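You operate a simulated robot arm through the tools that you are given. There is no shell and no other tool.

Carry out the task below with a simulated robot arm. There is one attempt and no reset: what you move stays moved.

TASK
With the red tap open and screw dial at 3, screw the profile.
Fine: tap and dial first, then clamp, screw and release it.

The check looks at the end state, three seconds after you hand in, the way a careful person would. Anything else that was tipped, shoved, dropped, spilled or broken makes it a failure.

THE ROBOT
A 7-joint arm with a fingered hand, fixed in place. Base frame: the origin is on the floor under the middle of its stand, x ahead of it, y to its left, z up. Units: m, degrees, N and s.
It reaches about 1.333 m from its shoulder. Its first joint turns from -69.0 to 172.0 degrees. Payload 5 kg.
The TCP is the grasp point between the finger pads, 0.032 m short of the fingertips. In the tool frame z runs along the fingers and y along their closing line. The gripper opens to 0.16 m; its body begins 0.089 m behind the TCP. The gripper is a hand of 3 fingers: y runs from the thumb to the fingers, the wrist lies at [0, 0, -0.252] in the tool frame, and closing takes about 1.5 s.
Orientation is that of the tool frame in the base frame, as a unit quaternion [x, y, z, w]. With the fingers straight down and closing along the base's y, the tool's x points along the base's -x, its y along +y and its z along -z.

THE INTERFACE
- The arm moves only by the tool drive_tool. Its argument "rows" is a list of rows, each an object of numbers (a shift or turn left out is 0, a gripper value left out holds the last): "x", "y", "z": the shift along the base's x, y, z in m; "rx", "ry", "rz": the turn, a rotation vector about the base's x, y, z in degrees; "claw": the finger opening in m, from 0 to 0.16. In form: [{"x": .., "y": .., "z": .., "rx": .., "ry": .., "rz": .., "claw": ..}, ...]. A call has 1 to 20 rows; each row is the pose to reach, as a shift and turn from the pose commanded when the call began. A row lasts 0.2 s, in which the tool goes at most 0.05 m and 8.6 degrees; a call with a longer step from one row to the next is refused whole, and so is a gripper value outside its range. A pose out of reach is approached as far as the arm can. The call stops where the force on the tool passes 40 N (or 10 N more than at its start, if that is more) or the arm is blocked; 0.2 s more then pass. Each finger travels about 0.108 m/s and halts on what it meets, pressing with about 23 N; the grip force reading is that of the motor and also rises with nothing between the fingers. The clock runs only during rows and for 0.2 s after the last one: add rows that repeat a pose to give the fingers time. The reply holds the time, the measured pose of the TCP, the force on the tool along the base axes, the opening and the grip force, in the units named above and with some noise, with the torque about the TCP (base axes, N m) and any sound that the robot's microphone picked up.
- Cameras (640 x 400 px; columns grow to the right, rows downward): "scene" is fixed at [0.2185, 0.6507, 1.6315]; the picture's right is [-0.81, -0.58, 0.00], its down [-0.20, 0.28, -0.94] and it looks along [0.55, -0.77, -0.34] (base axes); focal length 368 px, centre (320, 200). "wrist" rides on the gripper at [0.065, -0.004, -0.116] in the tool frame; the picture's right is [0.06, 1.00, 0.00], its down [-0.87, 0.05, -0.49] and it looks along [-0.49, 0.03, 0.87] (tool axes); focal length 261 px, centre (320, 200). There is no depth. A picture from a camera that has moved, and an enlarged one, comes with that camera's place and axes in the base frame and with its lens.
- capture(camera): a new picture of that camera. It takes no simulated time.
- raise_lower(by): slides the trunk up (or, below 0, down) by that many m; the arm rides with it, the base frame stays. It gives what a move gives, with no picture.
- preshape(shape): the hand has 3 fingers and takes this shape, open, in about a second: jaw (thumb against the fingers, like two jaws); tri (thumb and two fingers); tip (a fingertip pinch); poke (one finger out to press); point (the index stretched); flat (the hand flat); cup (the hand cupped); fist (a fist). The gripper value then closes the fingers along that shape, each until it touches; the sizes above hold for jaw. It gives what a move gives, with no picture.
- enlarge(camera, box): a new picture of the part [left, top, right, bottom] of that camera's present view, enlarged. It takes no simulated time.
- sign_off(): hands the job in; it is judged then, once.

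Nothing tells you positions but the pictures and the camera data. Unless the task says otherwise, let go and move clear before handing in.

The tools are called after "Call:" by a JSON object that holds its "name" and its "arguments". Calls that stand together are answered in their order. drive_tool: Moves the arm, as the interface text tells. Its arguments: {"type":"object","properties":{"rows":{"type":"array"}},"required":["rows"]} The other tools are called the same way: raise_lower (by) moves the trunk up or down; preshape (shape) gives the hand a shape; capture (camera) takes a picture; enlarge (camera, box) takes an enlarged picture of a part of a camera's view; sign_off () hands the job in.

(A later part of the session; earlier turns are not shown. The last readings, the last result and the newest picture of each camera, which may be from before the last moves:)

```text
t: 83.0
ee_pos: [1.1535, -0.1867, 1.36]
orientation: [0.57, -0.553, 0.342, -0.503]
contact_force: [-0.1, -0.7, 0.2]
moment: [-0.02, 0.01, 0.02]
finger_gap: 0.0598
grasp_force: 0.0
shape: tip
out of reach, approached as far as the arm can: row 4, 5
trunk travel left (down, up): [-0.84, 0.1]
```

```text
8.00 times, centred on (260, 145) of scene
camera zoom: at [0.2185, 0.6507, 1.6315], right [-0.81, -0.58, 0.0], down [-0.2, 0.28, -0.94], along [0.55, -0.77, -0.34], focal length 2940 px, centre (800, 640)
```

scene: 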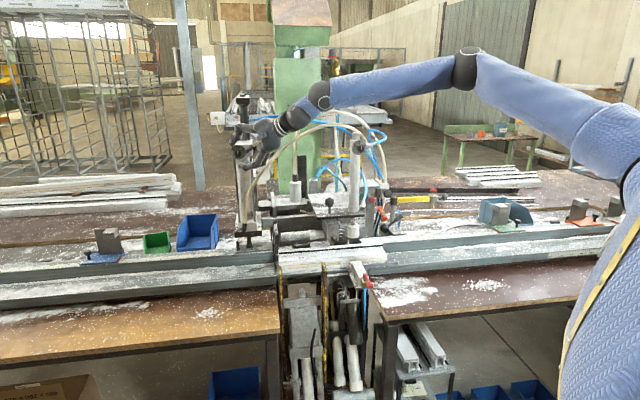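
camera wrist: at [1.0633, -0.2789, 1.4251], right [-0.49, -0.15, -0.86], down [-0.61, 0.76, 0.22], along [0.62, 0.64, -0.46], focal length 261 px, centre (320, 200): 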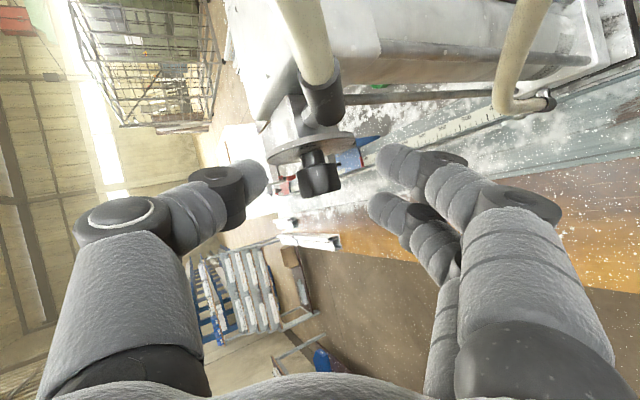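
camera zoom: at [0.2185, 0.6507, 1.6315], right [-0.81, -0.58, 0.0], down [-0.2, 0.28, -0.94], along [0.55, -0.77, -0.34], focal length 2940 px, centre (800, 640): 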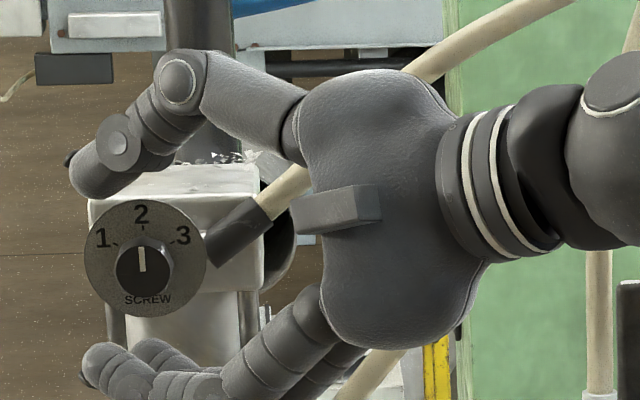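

The knob is now centred between thumb (above) and the lower finger. I'll close gently onto it.

Call:
{"name": "drive_tool", "arguments": {"rows": [{"claw": 0.045}, {"claw": 0.035}, {"claw": 0.028}, {"claw": 0.022}, {"claw": 0.016}, {"claw": 0.012}, {"claw": 0.012}]}}

Call:
{"name": "enlarge", "arguments": {"camera": "wrist", "box": [220, 100, 420, 225]}}

Call:
{"name": "enlarge", "arguments": {"camera": "scene", "box": [220, 120, 300, 170]}}

```text
t: 84.6
ee_pos: [1.1543, -0.1861, 1.3612]
orientation: [0.571, -0.552, 0.342, -0.502]
contact_force: [5.4, 1.7, 2.4]
moment: [0.06, -0.02, 0.02]
finger_gap: 0.0048
grasp_force: 22.5
shape: tip
trunk travel left (down, up): [-0.84, 0.1]
```

```text
3.20 times, centred on (320, 162) of wrist
camera zoom: at [1.0559, -0.2735, 1.3834], right [-0.28, 0.05, -0.96], down [-0.62, 0.76, 0.22], along [0.74, 0.65, -0.17], focal length 834 px, centre (320, 320)
```

zoom: 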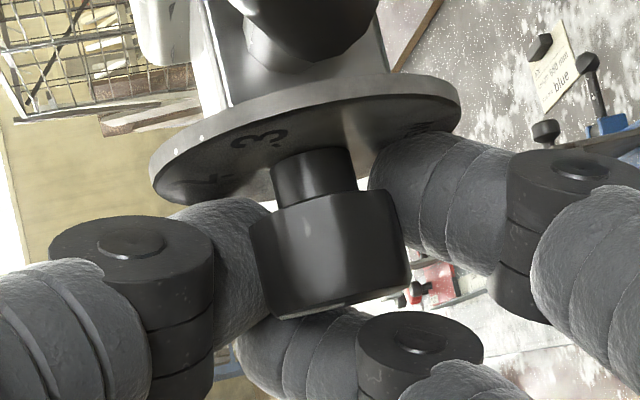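

```text
8.00 times, centred on (260, 145) of scene
camera zoom: at [0.2185, 0.6507, 1.6315], right [-0.81, -0.58, 0.0], down [-0.2, 0.28, -0.94], along [0.55, -0.77, -0.34], focal length 2940 px, centre (800, 640)
```

zoom: 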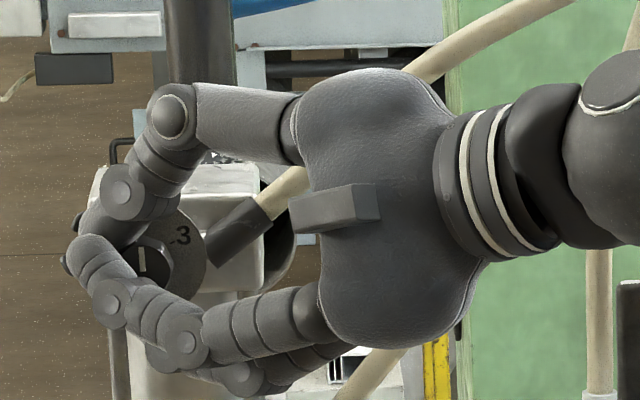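

The fingers hold the knob (grip 22 N). Now I turn it clockwise about the dial axis, in steps, watching for clicks.

Call:
{"name": "drive_tool", "arguments": {"rows": [{"rx": 5.66, "ry": -5.66, "x": -0.0007, "y": -0.0007, "z": -0.0009}, {"rx": 11.31, "ry": -11.31, "x": -0.0013, "y": -0.0013, "z": -0.0019}, {"rx": 16.97, "ry": -16.97, "x": -0.0019, "y": -0.0019, "z": -0.003}, {"rx": 22.63, "ry": -22.63, "x": -0.0023, "y": -0.0023, "z": -0.0042}, {"rx": 28.28, "ry": -28.28, "x": -0.0026, "y": -0.0026, "z": -0.0055}]}}

Call:
{"name": "enlarge", "arguments": {"camera": "wrist", "box": [220, 100, 420, 225]}}

Call:
{"name": "enlarge", "arguments": {"camera": "scene", "box": [220, 120, 300, 170]}}

```text
t: 85.8
ee_pos: [1.0861, -0.2384, 1.4219]
orientation: [-0.334, 0.484, -0.324, 0.741]
contact_force: [-0.6, -0.1, 0.3]
moment: [0.0, 0.01, -0.02]
finger_gap: 0.0006
grasp_force: 23.5
shape: tip
out of reach, approached as far as the arm can: row 1, 2, 3, 4, 5
trunk travel left (down, up): [-0.84, 0.1]
```

```text
3.20 times, centred on (320, 162) of wrist
camera zoom: at [0.9994, -0.3143, 1.3562], right [0.18, 0.52, -0.84], down [-0.73, 0.64, 0.24], along [0.66, 0.57, 0.49], focal length 834 px, centre (320, 320)
```

zoom: 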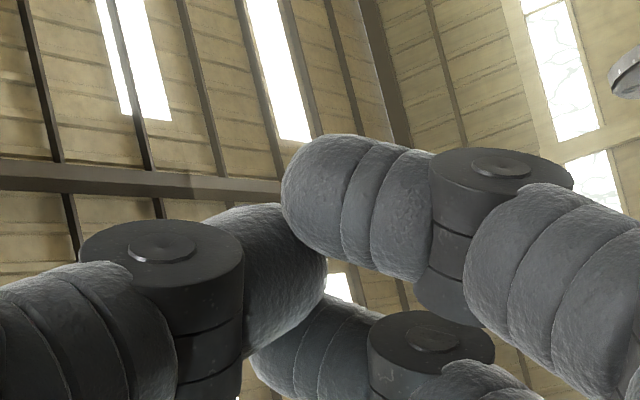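

```text
8.00 times, centred on (260, 145) of scene
camera zoom: at [0.2185, 0.6507, 1.6315], right [-0.81, -0.58, 0.0], down [-0.2, 0.28, -0.94], along [0.55, -0.77, -0.34], focal length 2940 px, centre (800, 640)
```

zoom: 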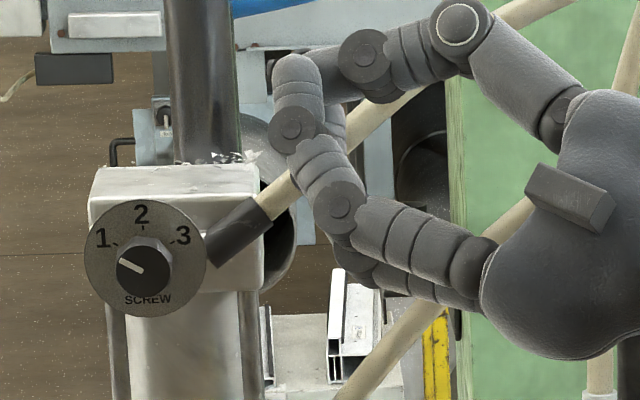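

The hand couldn't follow upward-pointing angles and slipped off; the knob was dragged back to 1. I'll retreat, lower the trunk so those angles are reachable, and re-grip (turning in smaller bites toward 3).

Call:
{"name": "drive_tool", "arguments": {"rows": [{"x": -0.03, "claw": 0.03}, {"x": -0.06, "claw": 0.05}, {"x": -0.08, "claw": 0.06}, {"x": -0.08, "rx": -5.2, "ry": 5.1, "rz": 0.4}, {"x": -0.08, "rx": -10.4, "ry": 10.2, "rz": 0.7}, {"x": -0.08, "rx": -15.6, "ry": 15.3, "rz": 1.1}, {"x": -0.08, "rx": -20.8, "ry": 20.4, "rz": 1.5}, {"x": -0.08, "rx": -26, "ry": 25.5, "rz": 1.8}, {"x": -0.08, "rx": -31.1, "ry": 30.5, "rz": 2.2}]}}

Call:
{"name": "raise_lower", "arguments": {"by": -0.15}}

Call:
{"name": "capture", "arguments": {"camera": "scene"}}

```text
t: 87.8
ee_pos: [1.0064, -0.2387, 1.4232]
orientation: [0.599, -0.546, 0.331, -0.483]
contact_force: [-0.1, 0.9, 0.1]
moment: [0.02, 0.03, -0.03]
finger_gap: 0.06
grasp_force: 0.0
shape: tip
trunk travel left (down, up): [-0.84, 0.1]
```

```text
t: 89.6
ee_pos: [1.007, -0.2387, 1.2726]
orientation: [0.598, -0.547, 0.33, -0.483]
contact_force: [0.3, -0.3, -1.4]
moment: [-0.02, -0.01, 0.01]
finger_gap: 0.0597
grasp_force: 0.1
shape: tip
trunk travel left (down, up): [-0.69, 0.25]
```

```text
taken
```

scene: 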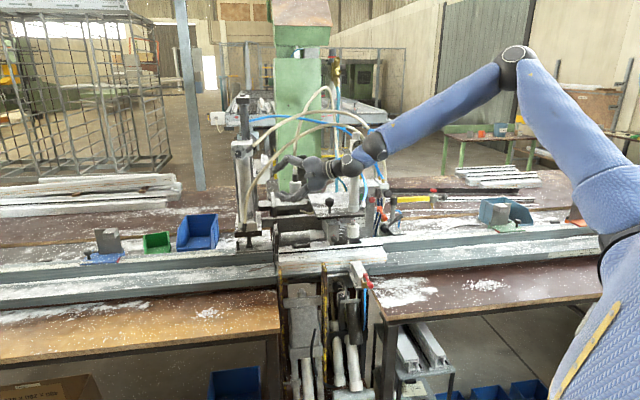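

Call:
{"name": "drive_tool", "arguments": {"rows": [{"z": 0.04}, {"z": 0.08, "x": 0.01, "y": 0.005}, {"z": 0.1086, "x": 0.04, "y": 0.018}, {"z": 0.1086, "x": 0.065, "y": 0.028}, {"z": 0.1086, "x": 0.0842, "y": 0.0373}, {"z": 0.1086, "x": 0.0842, "y": 0.0373}]}}

Call:
{"name": "capture", "arguments": {"camera": "wrist"}}

```text
t: 91.0
ee_pos: [1.0905, -0.1999, 1.3826]
orientation: [0.598, -0.546, 0.331, -0.485]
contact_force: [-0.7, -0.6, 0.0]
moment: [0.01, -0.02, 0.02]
finger_gap: 0.06
grasp_force: 0.1
shape: tip
trunk travel left (down, up): [-0.69, 0.25]
```

```text
taken
camera wrist: at [0.9969, -0.2896, 1.4132], right [-0.32, 0.01, -0.95], down [-0.63, 0.74, 0.22], along [0.7, 0.67, -0.24], focal length 261 px, centre (320, 200)
```

wrist: 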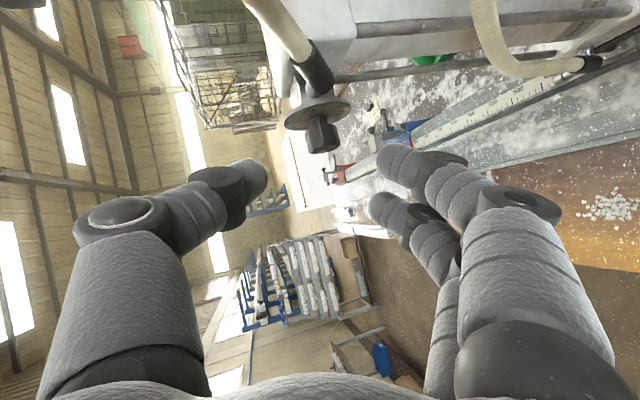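

Call:
{"name": "drive_tool", "arguments": {"rows": [{"x": 0.013, "y": 0.0027, "z": -0.0048}, {"x": 0.026, "y": 0.0054, "z": -0.0096}, {"x": 0.039, "y": 0.0081, "z": -0.0144}, {"x": 0.052, "y": 0.0108, "z": -0.0192}, {"x": 0.0652, "y": 0.0135, "z": -0.0241}, {"x": 0.0652, "y": 0.0135, "z": -0.0241}]}}

Call:
{"name": "enlarge", "arguments": {"camera": "wrist", "box": [220, 100, 420, 225]}}

```text
t: 92.4
ee_pos: [1.1563, -0.1876, 1.3585]
orientation: [0.599, -0.546, 0.331, -0.484]
contact_force: [-0.5, 0.1, 1.1]
moment: [0.01, 0.02, -0.04]
finger_gap: 0.0597
grasp_force: 0.1
shape: tip
trunk travel left (down, up): [-0.69, 0.25]
```

```text
3.20 times, centred on (320, 162) of wrist
camera zoom: at [1.0625, -0.2772, 1.3887], right [-0.32, 0.01, -0.95], down [-0.63, 0.74, 0.22], along [0.7, 0.67, -0.24], focal length 834 px, centre (320, 320)
```

zoom: 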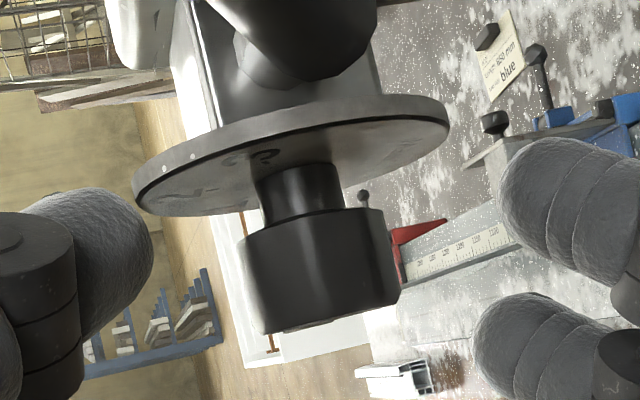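

Reached exactly. Before gripping, a dry run of the turn with open fingers to check reach.

Call:
{"name": "drive_tool", "arguments": {"rows": [{"rx": 5.66, "ry": -5.66, "x": -0.0005, "y": -0.0005, "z": -0.0008}, {"rx": 11.31, "ry": -11.31, "x": -0.0008, "y": -0.0008, "z": -0.0017}, {"rx": 16.97, "ry": -16.97, "x": -0.0011, "y": -0.0011, "z": -0.0026}, {"rx": 22.63, "ry": -22.63, "x": -0.0013, "y": -0.0013, "z": -0.0036}, {"rx": 28.28, "ry": -28.28, "x": -0.0014, "y": -0.0014, "z": -0.0046}, {"rx": 33.94, "ry": -33.94, "x": -0.0014, "y": -0.0014, "z": -0.0056}]}}

Call:
{"name": "capture", "arguments": {"camera": "scene"}}

Call:
{"name": "enlarge", "arguments": {"camera": "scene", "box": [220, 120, 300, 170]}}

```text
t: 93.8
ee_pos: [1.1262, -0.2104, 1.3699]
orientation: [-0.313, 0.457, -0.315, 0.771]
contact_force: [1.4, -0.6, -4.3]
moment: [-0.09, 0.17, -0.07]
finger_gap: 0.0627
grasp_force: 0.0
shape: tip
out of reach, approached as far as the arm can: row 5, 6
trunk travel left (down, up): [-0.69, 0.25]
```

```text
taken
```

scene: 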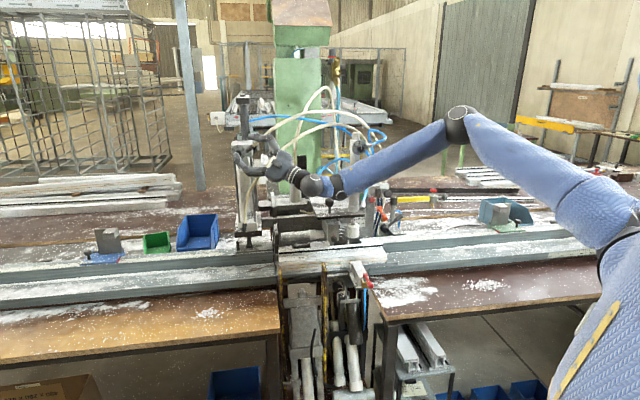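

```text
8.00 times, centred on (260, 145) of scene
camera zoom: at [0.2185, 0.6507, 1.6315], right [-0.81, -0.58, 0.0], down [-0.2, 0.28, -0.94], along [0.55, -0.77, -0.34], focal length 2940 px, centre (800, 640)
```

zoom: 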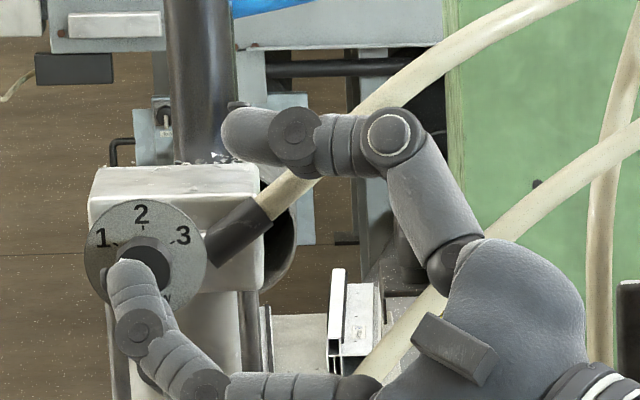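

Reach holds for about 32° of turn at this trunk height. I'll back out, lower the trunk a bit more for a larger range, and return.

Call:
{"name": "drive_tool", "arguments": {"rows": [{"x": -0.025, "y": -0.005, "z": -0.011}, {"x": -0.05, "y": -0.0105, "z": -0.021}, {"x": -0.075, "y": -0.016, "z": -0.031}, {"x": -0.085, "y": -0.016, "z": -0.025, "rx": -5.66, "ry": 5.66}, {"x": -0.09, "y": -0.016, "z": -0.02, "rx": -11.31, "ry": 11.31}, {"x": -0.09, "y": -0.016, "z": -0.01, "rx": -16.97, "ry": 16.97}, {"x": -0.09, "y": -0.016, "z": 0.0, "rx": -22.63, "ry": 22.63}, {"x": -0.09, "y": -0.016, "z": 0.01, "rx": -28.28, "ry": 28.28}, {"x": -0.09, "y": -0.016, "z": 0.02, "rx": -33.94, "ry": 33.94}]}}

Call:
{"name": "raise_lower", "arguments": {"by": -0.1}}

Call:
{"name": "enlarge", "arguments": {"camera": "scene", "box": [220, 120, 300, 170]}}

```text
t: 95.8
ee_pos: [1.0343, -0.2258, 1.3908]
orientation: [0.598, -0.547, 0.33, -0.483]
contact_force: [0.1, 0.1, 0.1]
moment: [0.0, -0.01, -0.03]
finger_gap: 0.0601
grasp_force: 0.1
shape: tip
trunk travel left (down, up): [-0.69, 0.25]
```

```text
t: 97.1
ee_pos: [1.0358, -0.2262, 1.2916]
orientation: [0.598, -0.547, 0.331, -0.484]
contact_force: [-0.6, -0.2, -0.4]
moment: [-0.01, 0.0, -0.03]
finger_gap: 0.0599
grasp_force: 0.0
shape: tip
trunk travel left (down, up): [-0.59, 0.35]
```

```text
8.00 times, centred on (260, 145) of scene
camera zoom: at [0.2185, 0.6507, 1.6315], right [-0.81, -0.58, 0.0], down [-0.2, 0.28, -0.94], along [0.55, -0.77, -0.34], focal length 2940 px, centre (800, 640)
```

zoom: 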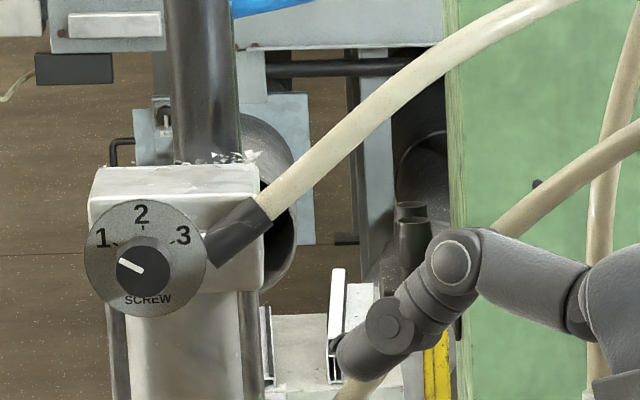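

Call:
{"name": "drive_tool", "arguments": {"rows": [{"z": 0.045}, {"z": 0.091, "x": 0.01, "y": 0.005}, {"z": 0.091, "x": 0.04, "y": 0.018}, {"z": 0.091, "x": 0.0547, "y": 0.0263}, {"z": 0.0862, "x": 0.0677, "y": 0.029}, {"z": 0.0814, "x": 0.0807, "y": 0.0317}, {"z": 0.0766, "x": 0.0937, "y": 0.0344}, {"z": 0.0718, "x": 0.1067, "y": 0.0371}, {"z": 0.0669, "x": 0.1199, "y": 0.0392}, {"z": 0.0669, "x": 0.1199, "y": 0.0392}]}}

Call:
{"name": "drive_tool", "arguments": {"rows": [{"rx": 5.66, "ry": -5.66, "x": -0.0005, "y": -0.0005, "z": -0.0008}, {"rx": 11.31, "ry": -11.31, "x": -0.0008, "y": -0.0008, "z": -0.0017}, {"rx": 16.97, "ry": -16.97, "x": -0.0011, "y": -0.0011, "z": -0.0026}, {"rx": 22.63, "ry": -22.63, "x": -0.0013, "y": -0.0013, "z": -0.0036}, {"rx": 28.28, "ry": -28.28, "x": -0.0014, "y": -0.0014, "z": -0.0046}, {"rx": 33.94, "ry": -33.94, "x": -0.0014, "y": -0.0014, "z": -0.0056}]}}

Call:
{"name": "enlarge", "arguments": {"camera": "scene", "box": [220, 120, 300, 170]}}

```text
t: 99.3
ee_pos: [1.1551, -0.186, 1.3614]
orientation: [0.598, -0.547, 0.331, -0.484]
contact_force: [-0.1, 0.1, 0.8]
moment: [-0.02, 0.03, 0.0]
finger_gap: 0.06
grasp_force: 0.1
shape: tip
trunk travel left (down, up): [-0.59, 0.35]
```

```text
t: 100.7
ee_pos: [1.1566, -0.1897, 1.352]
orientation: [-0.312, 0.456, -0.316, 0.771]
contact_force: [0.2, -1.2, 0.8]
moment: [-0.02, -0.08, 0.05]
finger_gap: 0.06
grasp_force: 0.1
shape: tip
trunk travel left (down, up): [-0.59, 0.35]
```

```text
8.00 times, centred on (260, 145) of scene
camera zoom: at [0.2185, 0.6507, 1.6315], right [-0.81, -0.58, 0.0], down [-0.2, 0.28, -0.94], along [0.55, -0.77, -0.34], focal length 2940 px, centre (800, 640)
```

zoom: 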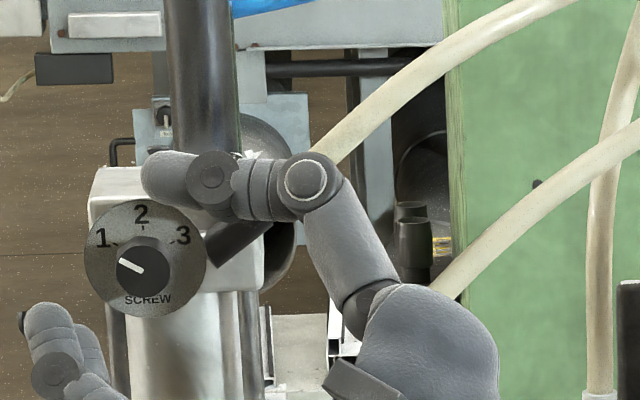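

Full 48° is reachable at this height. I'll see how much further the dry turn can go.

Call:
{"name": "drive_tool", "arguments": {"rows": [{"rx": 5.66, "ry": -5.66, "x": 0.0002, "y": 0.0002, "z": -0.0009}, {"rx": 11.31, "ry": -11.31, "x": 0.0005, "y": 0.0005, "z": -0.0018}, {"rx": 16.97, "ry": -16.97, "x": 0.0008, "y": 0.0008, "z": -0.0026}]}}

Call:
{"name": "enlarge", "arguments": {"camera": "scene", "box": [220, 120, 300, 170]}}

```text
t: 101.5
ee_pos: [1.0775, -0.2485, 1.4011]
orientation: [-0.151, 0.385, -0.285, 0.865]
contact_force: [0.2, -0.8, 0.4]
moment: [0.0, 0.01, 0.03]
finger_gap: 0.0599
grasp_force: 0.2
shape: tip
out of reach, approached as far as the arm can: row 1, 2, 3
trunk travel left (down, up): [-0.59, 0.35]
```

```text
8.00 times, centred on (260, 145) of scene
camera zoom: at [0.2185, 0.6507, 1.6315], right [-0.81, -0.58, 0.0], down [-0.2, 0.28, -0.94], along [0.55, -0.77, -0.34], focal length 2940 px, centre (800, 640)
```

zoom: 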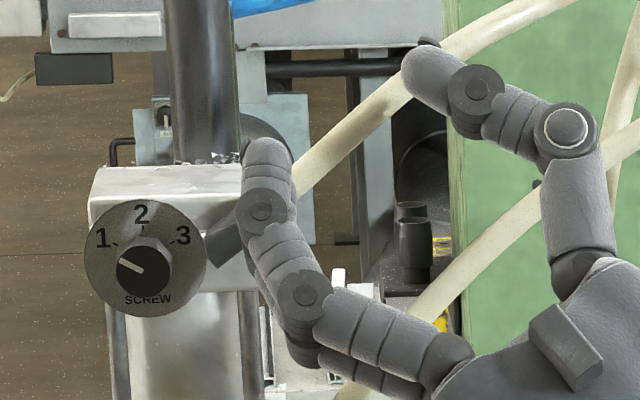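

Range is about 48° per grip. I'll return to the start orientation and do the turn in several bites.

Call:
{"name": "drive_tool", "arguments": {"rows": [{"x": -0.02, "y": 0.0, "z": 0.0}, {"x": -0.045, "y": 0.0, "z": 0.0, "rx": -5.67, "ry": 5.61}, {"x": -0.045, "y": 0.002, "z": 0.0, "rx": -11.33, "ry": 11.22}, {"x": -0.045, "y": 0.004, "z": 0.0, "rx": -17, "ry": 16.83}, {"x": -0.045, "y": 0.006, "z": 0.0, "rx": -22.67, "ry": 22.44}, {"x": -0.045, "y": 0.008, "z": -0.002, "rx": -28.33, "ry": 28.06}, {"x": -0.045, "y": 0.01, "z": -0.004, "rx": -34, "ry": 33.67}, {"x": -0.045, "y": 0.012, "z": -0.006, "rx": -39.67, "ry": 39.28}, {"x": -0.045, "y": 0.012, "z": -0.008, "rx": -45.33, "ry": 44.89}, {"x": -0.045, "y": 0.012, "z": -0.01, "rx": -51, "ry": 50.5}, {"x": -0.045, "y": 0.012, "z": -0.01, "rx": -51, "ry": 50.5}]}}

Call:
{"name": "capture", "arguments": {"camera": "wrist"}}

```text
t: 103.9
ee_pos: [1.0386, -0.2359, 1.3889]
orientation: [0.598, -0.545, 0.332, -0.485]
contact_force: [-0.3, -0.3, -0.2]
moment: [-0.04, 0.01, 0.0]
finger_gap: 0.06
grasp_force: 0.1
shape: tip
trunk travel left (down, up): [-0.59, 0.35]
```

```text
taken
camera wrist: at [0.9447, -0.326, 1.4195], right [-0.32, 0.0, -0.95], down [-0.64, 0.74, 0.22], along [0.7, 0.67, -0.23], focal length 261 px, centre (320, 200)
```

wrist: 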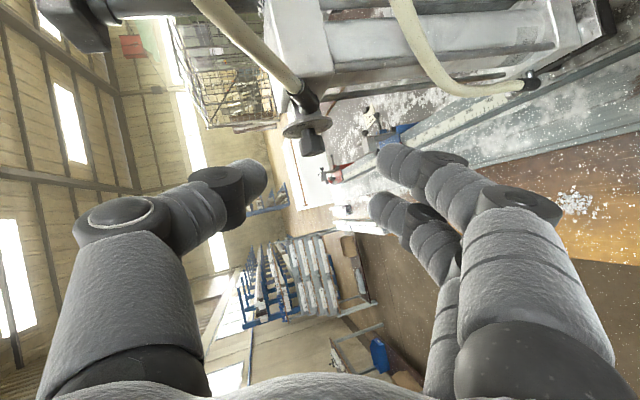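

Call:
{"name": "drive_tool", "arguments": {"rows": [{"x": 0.018, "y": 0.012, "z": -0.002}, {"x": 0.035, "y": 0.024, "z": -0.004}, {"x": 0.0519, "y": 0.0359, "z": -0.0063}, {"x": 0.068, "y": 0.039, "z": -0.012}, {"x": 0.084, "y": 0.0423, "z": -0.0179}, {"x": 0.1, "y": 0.0456, "z": -0.0236}, {"x": 0.1169, "y": 0.0489, "z": -0.0294}, {"x": 0.1169, "y": 0.0489, "z": -0.0294}, {"claw": 0.045, "x": 0.1169, "y": 0.0489, "z": -0.0294}, {"claw": 0.035, "x": 0.1169, "y": 0.0489, "z": -0.0294}, {"claw": 0.025, "x": 0.1169, "y": 0.0489, "z": -0.0294}, {"claw": 0.015, "x": 0.1169, "y": 0.0489, "z": -0.0294}, {"claw": 0.008, "x": 0.1169, "y": 0.0489, "z": -0.0294}, {"claw": 0.008, "x": 0.1169, "y": 0.0489, "z": -0.0294}]}}

Call:
{"name": "enlarge", "arguments": {"camera": "wrist", "box": [220, 100, 420, 225]}}

Call:
{"name": "enlarge", "arguments": {"camera": "scene", "box": [220, 120, 300, 170]}}

```text
t: 106.9
ee_pos: [1.1555, -0.1866, 1.3585]
orientation: [0.598, -0.543, 0.331, -0.487]
contact_force: [7.4, 2.7, 2.7]
moment: [0.01, -0.03, 0.07]
finger_gap: 0.0043
grasp_force: 23.2
shape: tip
trunk travel left (down, up): [-0.59, 0.35]
```

```text
3.20 times, centred on (320, 162) of wrist
camera zoom: at [1.062, -0.2762, 1.3889], right [-0.32, 0.0, -0.95], down [-0.64, 0.74, 0.22], along [0.7, 0.67, -0.23], focal length 834 px, centre (320, 320)
```

zoom: 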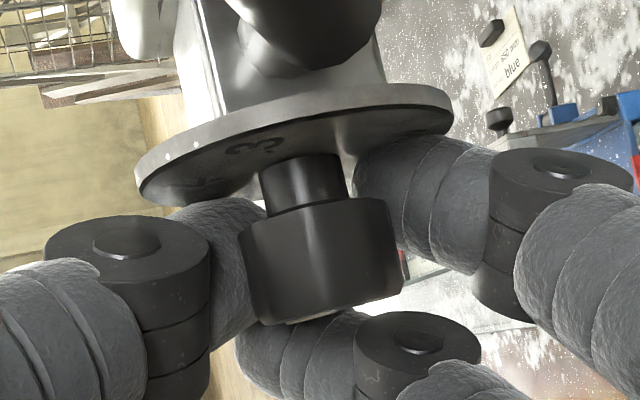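

```text
8.00 times, centred on (260, 145) of scene
camera zoom: at [0.2185, 0.6507, 1.6315], right [-0.81, -0.58, 0.0], down [-0.2, 0.28, -0.94], along [0.55, -0.77, -0.34], focal length 2940 px, centre (800, 640)
```

zoom: 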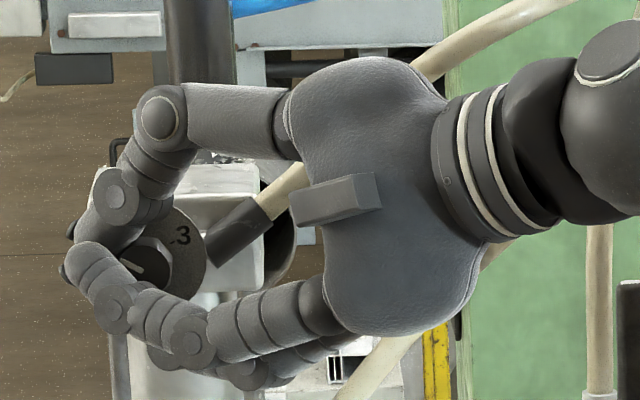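

Call:
{"name": "drive_tool", "arguments": {"rows": [{"rx": 2.83, "ry": -2.83, "x": -0.0002, "y": -0.0002, "z": -0.0004}, {"rx": 5.66, "ry": -5.66, "x": -0.0005, "y": -0.0005, "z": -0.0008}, {"rx": 8.49, "ry": -8.49, "x": -0.0006, "y": -0.0006, "z": -0.0013}, {"rx": 11.31, "ry": -11.31, "x": -0.0008, "y": -0.0008, "z": -0.0017}, {"rx": 14.14, "ry": -14.14, "x": -0.001, "y": -0.001, "z": -0.0021}, {"rx": 16.97, "ry": -16.97, "x": -0.0011, "y": -0.0011, "z": -0.0026}, {"rx": 19.8, "ry": -19.8, "x": -0.0012, "y": -0.0012, "z": -0.0031}, {"rx": 22.63, "ry": -22.63, "x": -0.0013, "y": -0.0013, "z": -0.0036}, {"rx": 25.46, "ry": -25.46, "x": -0.0014, "y": -0.0014, "z": -0.0041}, {"rx": 28.28, "ry": -28.28, "x": -0.0014, "y": -0.0014, "z": -0.0046}, {"rx": 31.11, "ry": -31.11, "x": -0.0014, "y": -0.0014, "z": -0.0051}]}}

Call:
{"name": "enlarge", "arguments": {"camera": "wrist", "box": [220, 100, 420, 225]}}

Call:
{"name": "enlarge", "arguments": {"camera": "scene", "box": [220, 120, 300, 170]}}

```text
t: 109.3
ee_pos: [1.1536, -0.1878, 1.357]
orientation: [-0.339, 0.462, -0.321, 0.754]
contact_force: [17.2, 6.4, 16.8]
moment: [-0.13, -0.15, 0.19]
finger_gap: 0.003
grasp_force: 22.5
shape: tip
trunk travel left (down, up): [-0.59, 0.35]
```

```text
3.20 times, centred on (320, 162) of wrist
camera zoom: at [1.0704, -0.2663, 1.2874], right [0.19, 0.51, -0.84], down [-0.76, 0.62, 0.21], along [0.62, 0.59, 0.51], focal length 834 px, centre (320, 320)
```

zoom: 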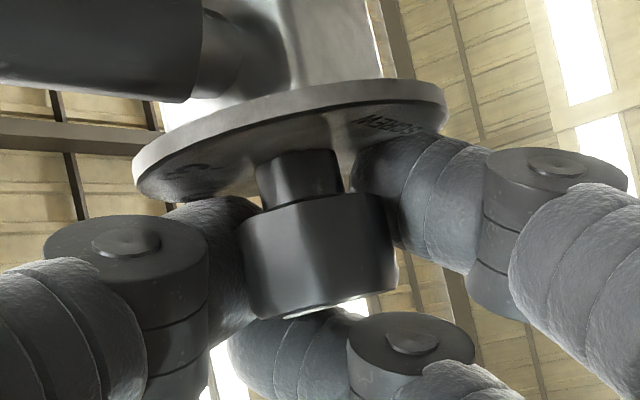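

```text
8.00 times, centred on (260, 145) of scene
camera zoom: at [0.2185, 0.6507, 1.6315], right [-0.81, -0.58, 0.0], down [-0.2, 0.28, -0.94], along [0.55, -0.77, -0.34], focal length 2940 px, centre (800, 640)
```

zoom: 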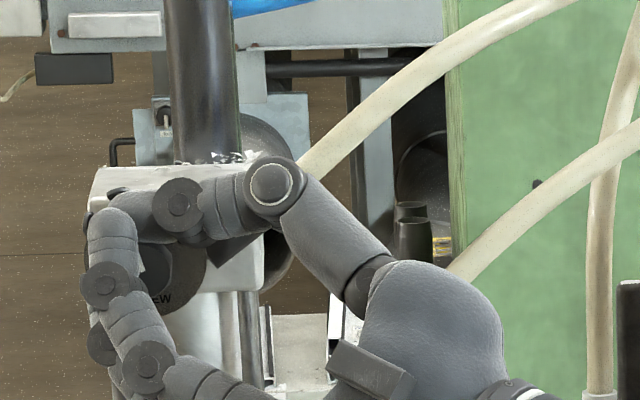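

Call:
{"name": "drive_tool", "arguments": {"rows": [{"claw": 0.025}, {"claw": 0.045}, {"claw": 0.06}, {"claw": 0.06}]}}

Call:
{"name": "enlarge", "arguments": {"camera": "scene", "box": [220, 120, 300, 170]}}

Call:
{"name": "enlarge", "arguments": {"camera": "wrist", "box": [220, 100, 420, 225]}}

```text
t: 110.3
ee_pos: [1.1526, -0.1891, 1.3539]
orientation: [-0.338, 0.465, -0.321, 0.753]
contact_force: [0.2, -1.2, -0.2]
moment: [0.01, -0.02, 0.0]
finger_gap: 0.0592
grasp_force: 0.0
shape: tip
trunk travel left (down, up): [-0.59, 0.35]
```

```text
8.00 times, centred on (260, 145) of scene
camera zoom: at [0.2185, 0.6507, 1.6315], right [-0.81, -0.58, 0.0], down [-0.2, 0.28, -0.94], along [0.55, -0.77, -0.34], focal length 2940 px, centre (800, 640)
```

zoom: 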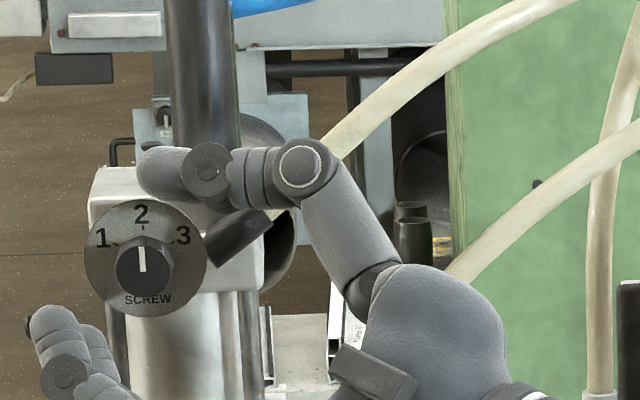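

```text
3.20 times, centred on (320, 162) of wrist
camera zoom: at [1.0706, -0.2681, 1.2854], right [0.19, 0.51, -0.84], down [-0.76, 0.62, 0.21], along [0.63, 0.59, 0.51], focal length 834 px, centre (320, 320)
```

zoom: 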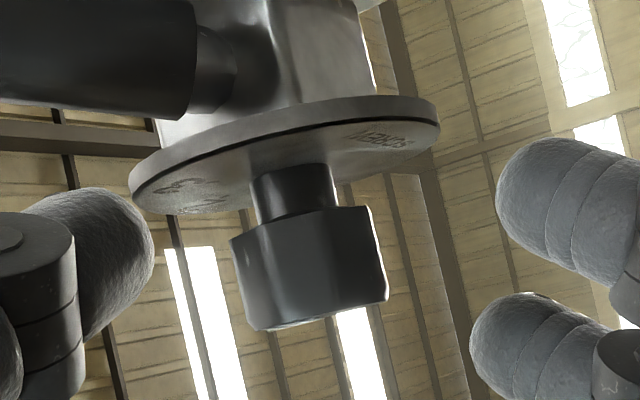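

The dial clicked from 1 to 2. I'll swing back with open fingers, re-grip and turn it on to 3.

Call:
{"name": "drive_tool", "arguments": {"rows": [{"rx": -5.19, "ry": 5.19, "x": 0.0003, "y": 0.0003, "z": 0.0009}, {"rx": -10.37, "ry": 10.37, "x": 0.0008, "y": 0.0006, "z": 0.0018}, {"rx": -15.56, "ry": 15.56, "x": 0.0013, "y": 0.0009, "z": 0.0028}, {"rx": -20.74, "ry": 20.74, "x": 0.0018, "y": 0.0013, "z": 0.0037}, {"rx": -25.93, "ry": 25.93, "x": 0.0023, "y": 0.0017, "z": 0.0047}, {"rx": -31.11, "ry": 31.11, "x": 0.0029, "y": 0.0021, "z": 0.0056}, {"rx": -31.11, "ry": 31.11, "x": 0.0029, "y": 0.0021, "z": 0.0056}, {"rx": -31.11, "ry": 31.11, "x": 0.0029, "y": 0.0021, "z": 0.0056, "claw": 0.045}, {"rx": -31.11, "ry": 31.11, "x": 0.0029, "y": 0.0021, "z": 0.0056, "claw": 0.03}, {"rx": -31.11, "ry": 31.11, "x": 0.0029, "y": 0.0021, "z": 0.0056, "claw": 0.018}, {"rx": -31.11, "ry": 31.11, "x": 0.0029, "y": 0.0021, "z": 0.0056, "claw": 0.008}, {"rx": -31.11, "ry": 31.11, "x": 0.0029, "y": 0.0021, "z": 0.0056, "claw": 0.008}, {"rx": -31.11, "ry": 31.11, "x": 0.0029, "y": 0.0021, "z": 0.0056, "claw": 0.008}]}}

Call:
{"name": "enlarge", "arguments": {"camera": "wrist", "box": [220, 100, 420, 225]}}

Call:
{"name": "enlarge", "arguments": {"camera": "scene", "box": [220, 120, 300, 170]}}

```text
t: 113.1
ee_pos: [1.1573, -0.1852, 1.3594]
orientation: [0.599, -0.544, 0.331, -0.486]
contact_force: [6.3, 2.2, 2.5]
moment: [0.03, 0.01, 0.01]
finger_gap: 0.0022
grasp_force: 23.0
shape: tip
trunk travel left (down, up): [-0.59, 0.35]
```

```text
3.20 times, centred on (320, 162) of wrist
camera zoom: at [1.0641, -0.2753, 1.3901], right [-0.32, 0.0, -0.95], down [-0.64, 0.74, 0.22], along [0.7, 0.67, -0.23], focal length 834 px, centre (320, 320)
```

zoom: 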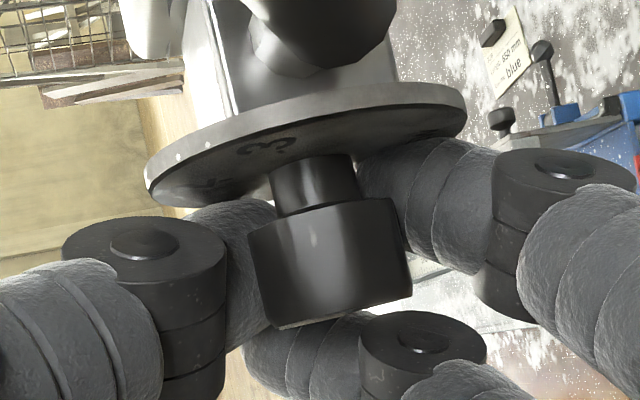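

```text
8.00 times, centred on (260, 145) of scene
camera zoom: at [0.2185, 0.6507, 1.6315], right [-0.81, -0.58, 0.0], down [-0.2, 0.28, -0.94], along [0.55, -0.77, -0.34], focal length 2940 px, centre (800, 640)
```

zoom: 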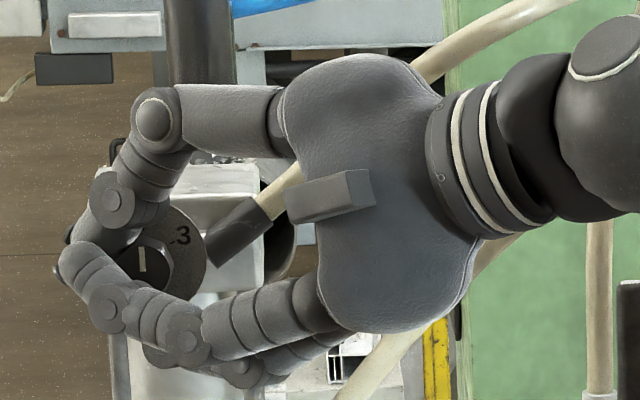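

Call:
{"name": "drive_tool", "arguments": {"rows": [{"rx": 2.83, "ry": -2.83, "x": -0.0003, "y": -0.0003, "z": -0.0004}, {"rx": 5.66, "ry": -5.66, "x": -0.0006, "y": -0.0006, "z": -0.0008}, {"rx": 8.49, "ry": -8.49, "x": -0.0009, "y": -0.0009, "z": -0.0013}, {"rx": 11.31, "ry": -11.31, "x": -0.0012, "y": -0.0012, "z": -0.0017}, {"rx": 14.14, "ry": -14.14, "x": -0.0015, "y": -0.0014, "z": -0.0021}, {"rx": 16.97, "ry": -16.97, "x": -0.0017, "y": -0.0016, "z": -0.0026}, {"rx": 19.8, "ry": -19.8, "x": -0.0019, "y": -0.0018, "z": -0.0031}, {"rx": 22.63, "ry": -22.63, "x": -0.0021, "y": -0.002, "z": -0.0036}, {"rx": 25.46, "ry": -25.46, "x": -0.0023, "y": -0.0022, "z": -0.0041}, {"rx": 28.28, "ry": -28.28, "x": -0.0025, "y": -0.0024, "z": -0.0046}, {"rx": 31.11, "ry": -31.11, "x": -0.0027, "y": -0.0026, "z": -0.0051}, {"rx": 32.5, "ry": -32.5, "x": -0.0028, "y": -0.0027, "z": -0.0053}]}}

Call:
{"name": "drive_tool", "arguments": {"rows": [{"claw": 0.025}, {"claw": 0.045}, {"claw": 0.06}, {"claw": 0.06}]}}

Call:
{"name": "enlarge", "arguments": {"camera": "scene", "box": [220, 120, 300, 170]}}

```text
t: 115.7
ee_pos: [1.1533, -0.187, 1.3574]
orientation: [-0.324, 0.458, -0.32, 0.763]
contact_force: [21.3, 8.0, 22.7]
moment: [-0.13, -0.27, 0.21]
finger_gap: 0.0002
grasp_force: 23.1
shape: tip
trunk travel left (down, up): [-0.59, 0.35]
```

```text
t: 116.7
ee_pos: [1.155, -0.1896, 1.3546]
orientation: [-0.326, 0.459, -0.32, 0.762]
contact_force: [0.4, 0.6, -0.2]
moment: [-0.01, -0.01, -0.01]
finger_gap: 0.0595
grasp_force: 0.1
shape: tip
trunk travel left (down, up): [-0.59, 0.35]
```

```text
8.00 times, centred on (260, 145) of scene
camera zoom: at [0.2185, 0.6507, 1.6315], right [-0.81, -0.58, 0.0], down [-0.2, 0.28, -0.94], along [0.55, -0.77, -0.34], focal length 2940 px, centre (800, 640)
```

zoom: 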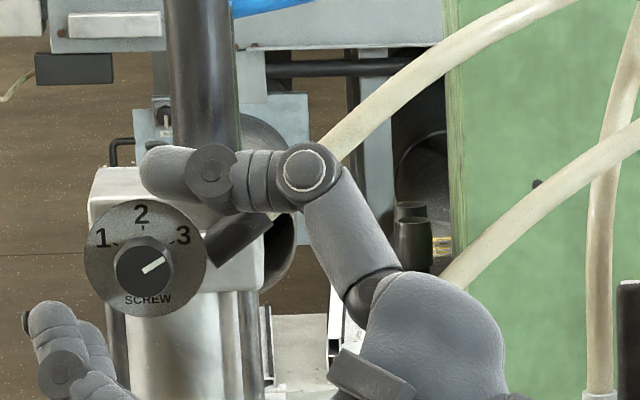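

The SCREW dial now points at 3. I'll back away from it and move over to the right toward the CLAMP lever, turning the hand to face the machine with thumb up and fingers below.

Call:
{"name": "drive_tool", "arguments": {"rows": [{"x": -0.03, "y": -0.006, "z": -0.012}, {"x": -0.06, "y": -0.013, "z": -0.024}, {"x": -0.1, "y": -0.02, "z": -0.035}, {"x": -0.14, "y": -0.03, "z": -0.035}, {"x": -0.176, "y": -0.048, "z": -0.028, "rx": -2.33, "ry": 2.75, "rz": -5.58}, {"x": -0.212, "y": -0.066, "z": -0.02, "rx": -4.65, "ry": 5.51, "rz": -11.16}, {"x": -0.248, "y": -0.085, "z": -0.013, "rx": -6.98, "ry": 8.26, "rz": -16.75}, {"x": -0.284, "y": -0.103, "z": -0.006, "rx": -9.31, "ry": 11.02, "rz": -22.33}, {"x": -0.32, "y": -0.121, "z": 0.001, "rx": -11.64, "ry": 13.77, "rz": -27.9}, {"x": -0.355, "y": -0.139, "z": 0.009, "rx": -13.96, "ry": 16.53, "rz": -33.5}, {"x": -0.391, "y": -0.157, "z": 0.016, "rx": -16.29, "ry": 19.28, "rz": -39.1}, {"x": -0.427, "y": -0.175, "z": 0.023, "rx": -18.62, "ry": 22.04, "rz": -44.7}, {"x": -0.463, "y": -0.194, "z": 0.031, "rx": -20.95, "ry": 24.79, "rz": -50.2}, {"x": -0.499, "y": -0.212, "z": 0.038, "rx": -23.27, "ry": 27.55, "rz": -55.8}, {"x": -0.535, "y": -0.23, "z": 0.045, "rx": -25.6, "ry": 30.3, "rz": -61.4}]}}

Call:
{"name": "capture", "arguments": {"camera": "scene"}}

Call:
{"name": "capture", "arguments": {"camera": "wrist"}}

```text
t: 119.9
ee_pos: [0.6255, -0.513, 1.4384]
orientation: [-0.295, 0.654, -0.634, 0.289]
contact_force: [-0.2, -0.7, -1.2]
moment: [0.03, 0.02, 0.02]
finger_gap: 0.0602
grasp_force: 0.0
shape: tip
out of reach, approached as far as the arm can: row 11, 12, 13, 14, 15
trunk travel left (down, up): [-0.59, 0.35]
```

```text
taken
```

scene: 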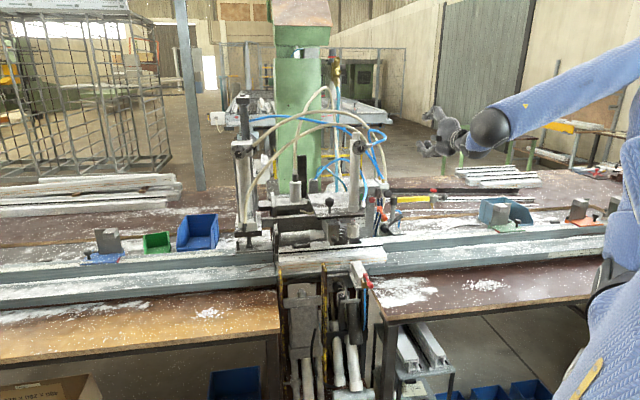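

```text
taken
camera wrist: at [0.496, -0.4861, 1.4453], right [-0.06, -0.03, -1.0], down [0.2, 0.98, -0.04], along [0.98, -0.21, -0.05], focal length 261 px, centre (320, 200)
```

wrist: 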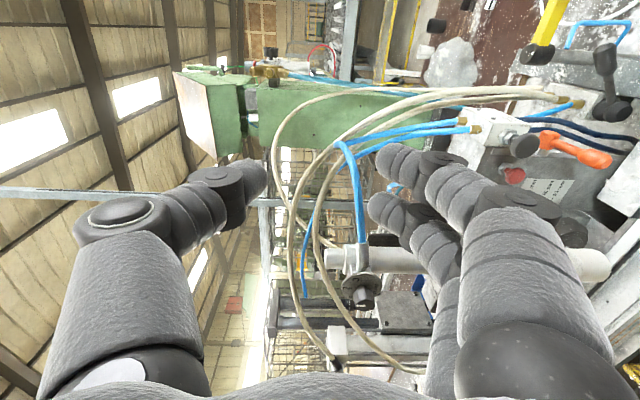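

Call:
{"name": "enlarge", "arguments": {"camera": "wrist", "box": [440, 40, 640, 165]}}

Call:
{"name": "enlarge", "arguments": {"camera": "scene", "box": [350, 185, 430, 235]}}

Call:
{"name": "enlarge", "arguments": {"camera": "scene", "box": [220, 125, 268, 155]}}

```text
3.20 times, centred on (540, 102) of wrist
camera zoom: at [0.496, -0.4861, 1.4453], right [-0.06, -0.03, -1.0], down [0.2, 0.98, -0.04], along [0.98, -0.21, -0.05], focal length 834 px, centre (-384, 512)
```

zoom: 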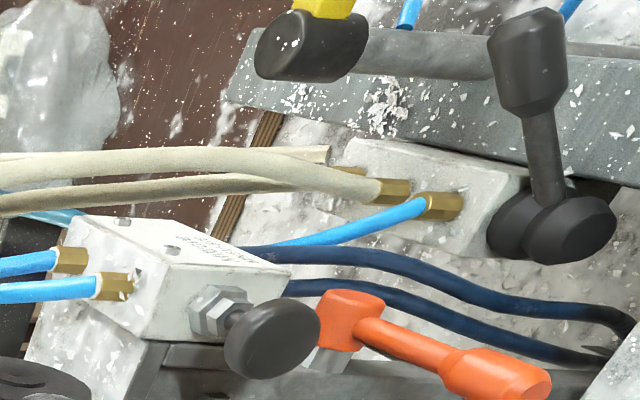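

```text
8.00 times, centred on (390, 210) of scene
camera zoom: at [0.2185, 0.6507, 1.6315], right [-0.81, -0.58, 0.0], down [-0.2, 0.28, -0.94], along [0.55, -0.77, -0.34], focal length 2940 px, centre (-240, 120)
```

zoom: 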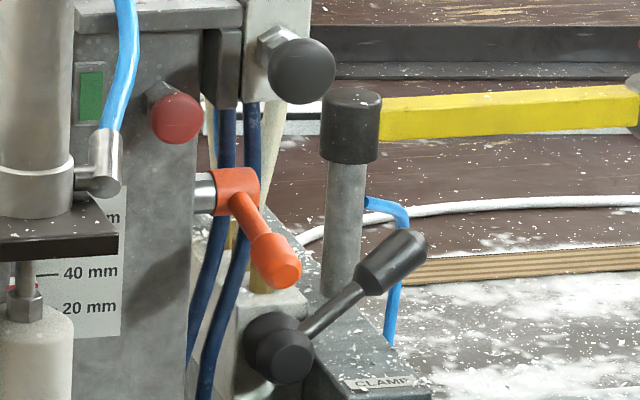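

```text
13.33 times, centred on (244, 140) of scene
camera zoom: at [0.2185, 0.6507, 1.6315], right [-0.81, -0.58, 0.0], down [-0.2, 0.28, -0.94], along [0.55, -0.77, -0.34], focal length 4900 px, centre (1333, 1000)
```

zoom: 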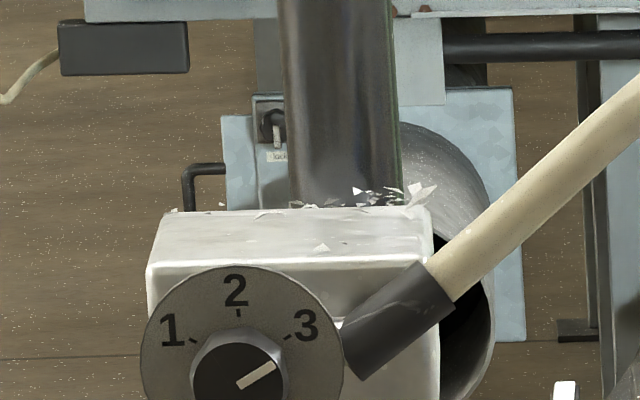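

The SCREW dial is at 3 and the lever now triangulates to: hub about (0.84,-0.715,0.962), handle middle about (0.81,-0.778,1.003), with the CLAMP label right below the handle. I'll raise the trunk and point the hand down so the fingers can take the handle front-to-back.

Call:
{"name": "raise_lower", "arguments": {"by": 0.25}}

Call:
{"name": "capture", "arguments": {"camera": "scene"}}

```text
t: 122.5
ee_pos: [0.629, -0.5124, 1.6885]
orientation: [-0.295, 0.653, -0.635, 0.287]
contact_force: [0.0, 0.3, -0.8]
moment: [-0.01, -0.01, 0.02]
finger_gap: 0.0601
grasp_force: 0.1
shape: tip
trunk travel left (down, up): [-0.84, 0.1]
```

```text
taken
```

scene: 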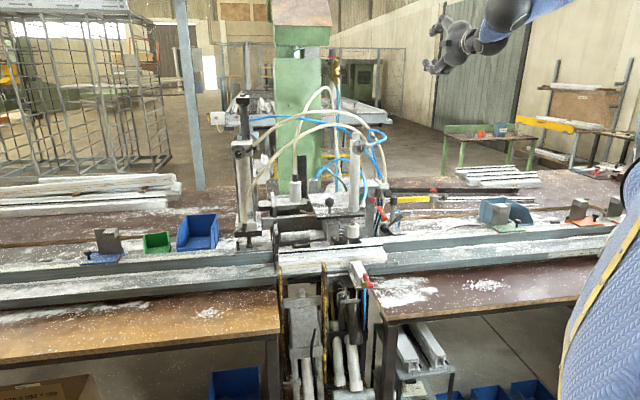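

Call:
{"name": "drive_tool", "arguments": {"rows": [{"rx": 6.48, "ry": 4.81, "rz": 1.14, "x": 0.0, "y": -0.02, "z": -0.02}, {"rx": 12.96, "ry": 9.62, "rz": 2.29, "x": 0.005, "y": -0.04, "z": -0.045}, {"rx": 19.44, "ry": 14.43, "rz": 3.43, "x": 0.01, "y": -0.06, "z": -0.07}, {"rx": 25.93, "ry": 19.24, "rz": 4.58, "x": 0.016, "y": -0.078, "z": -0.1}, {"rx": 32.41, "ry": 24.05, "rz": 5.72, "x": 0.022, "y": -0.096, "z": -0.13}, {"rx": 38.89, "ry": 28.85, "rz": 6.87, "x": 0.03, "y": -0.112, "z": -0.16}, {"rx": 45.37, "ry": 33.66, "rz": 8.02, "x": 0.038, "y": -0.128, "z": -0.19}, {"rx": 51.85, "ry": 38.47, "rz": 9.16, "x": 0.046, "y": -0.144, "z": -0.22}, {"rx": 58.33, "ry": 43.28, "rz": 10.3, "x": 0.054, "y": -0.16, "z": -0.25}, {"rx": 64.8, "ry": 48.1, "rz": 11.45, "x": 0.062, "y": -0.175, "z": -0.275}, {"rx": 71.3, "ry": 52.9, "rz": 12.6, "x": 0.071, "y": -0.188, "z": -0.29}, {"rx": 71.3, "ry": 52.9, "rz": 12.6, "x": 0.071, "y": -0.188, "z": -0.29}]}}

Call:
{"name": "capture", "arguments": {"camera": "scene"}}

Call:
{"name": "capture", "arguments": {"camera": "wrist"}}

```text
t: 125.1
ee_pos: [0.6979, -0.7009, 1.4007]
orientation: [-0.376, 0.91, 0.068, 0.16]
contact_force: [-1.5, -0.1, 0.2]
moment: [-0.01, -0.07, -0.02]
finger_gap: 0.0598
grasp_force: 0.0
shape: tip
trunk travel left (down, up): [-0.84, 0.1]
```

```text
taken
```

scene: 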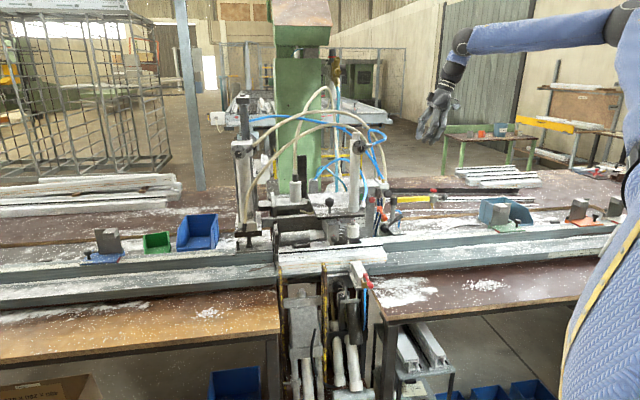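

```text
taken
camera wrist: at [0.6298, -0.776, 1.4848], right [-0.75, 0.66, -0.02], down [0.42, 0.49, 0.76], along [0.51, 0.56, -0.65], focal length 261 px, centre (320, 200)
```

wrist: 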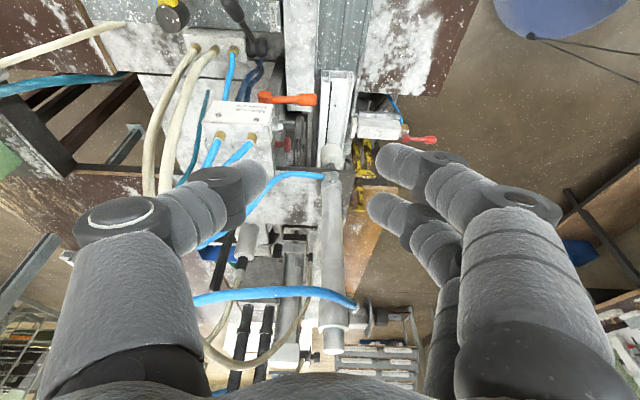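

Call:
{"name": "drive_tool", "arguments": {"rows": [{"x": 0.013, "y": -0.022, "z": -0.04, "claw": 0.07}, {"x": 0.026, "y": -0.044, "z": -0.08}, {"x": 0.04, "y": -0.066, "z": -0.12}, {"x": 0.053, "y": -0.088, "z": -0.16}, {"x": 0.067, "y": -0.109, "z": -0.2}, {"x": 0.067, "y": -0.109, "z": -0.2}]}}

Call:
{"name": "capture", "arguments": {"camera": "wrist"}}

Call:
{"name": "enlarge", "arguments": {"camera": "scene", "box": [350, 150, 446, 210]}}

```text
t: 126.5
ee_pos: [0.7646, -0.8095, 1.1996]
orientation: [-0.377, 0.91, 0.067, 0.161]
contact_force: [0.5, -0.7, 0.0]
moment: [0.0, -0.04, 0.01]
finger_gap: 0.0698
grasp_force: 0.1
shape: tip
trunk travel left (down, up): [-0.84, 0.1]
```

```text
taken
camera wrist: at [0.6967, -0.8837, 1.2851], right [-0.75, 0.66, -0.02], down [0.42, 0.49, 0.76], along [0.51, 0.56, -0.65], focal length 261 px, centre (320, 200)
```

wrist: 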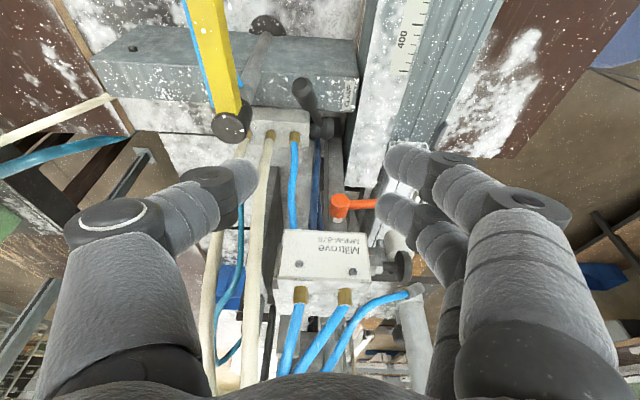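

```text
6.67 times, centred on (398, 180) of scene
camera zoom: at [0.2185, 0.6507, 1.6315], right [-0.81, -0.58, 0.0], down [-0.2, 0.28, -0.94], along [0.55, -0.77, -0.34], focal length 2450 px, centre (-200, 333)
```

zoom: 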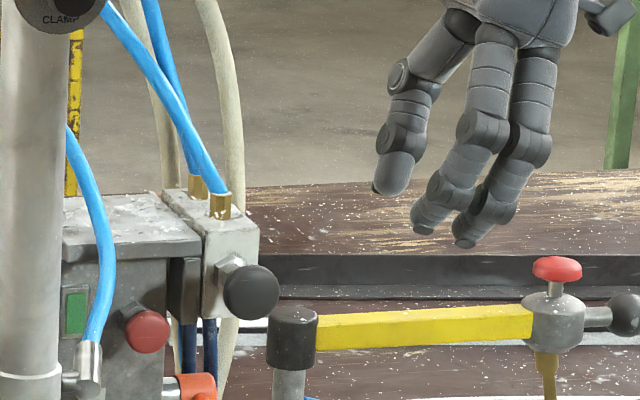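

Call:
{"name": "enlarge", "arguments": {"camera": "wrist", "box": [260, 60, 370, 150]}}

Call:
{"name": "enlarge", "arguments": {"camera": "scene", "box": [375, 205, 423, 235]}}

```text
4.44 times, centred on (315, 105) of wrist
camera zoom: at [0.6967, -0.8837, 1.2851], right [-0.75, 0.66, -0.02], down [0.42, 0.49, 0.76], along [0.51, 0.56, -0.65], focal length 1158 px, centre (342, 622)
```

zoom: 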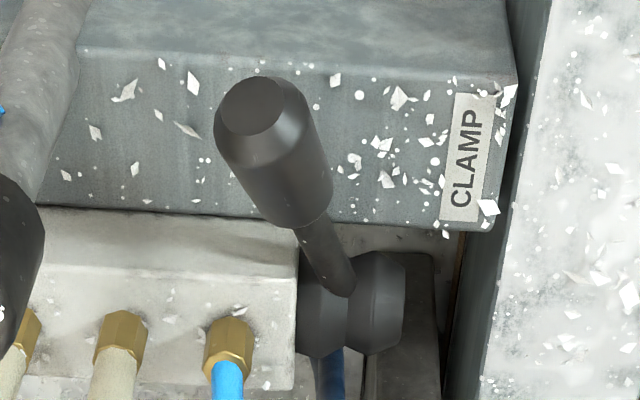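

```text
13.33 times, centred on (399, 220) of scene
camera zoom: at [0.2185, 0.6507, 1.6315], right [-0.81, -0.58, 0.0], down [-0.2, 0.28, -0.94], along [0.55, -0.77, -0.34], focal length 4900 px, centre (-733, -67)
```

zoom: 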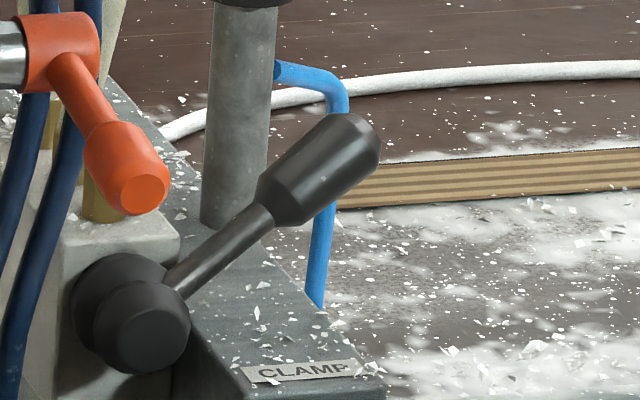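

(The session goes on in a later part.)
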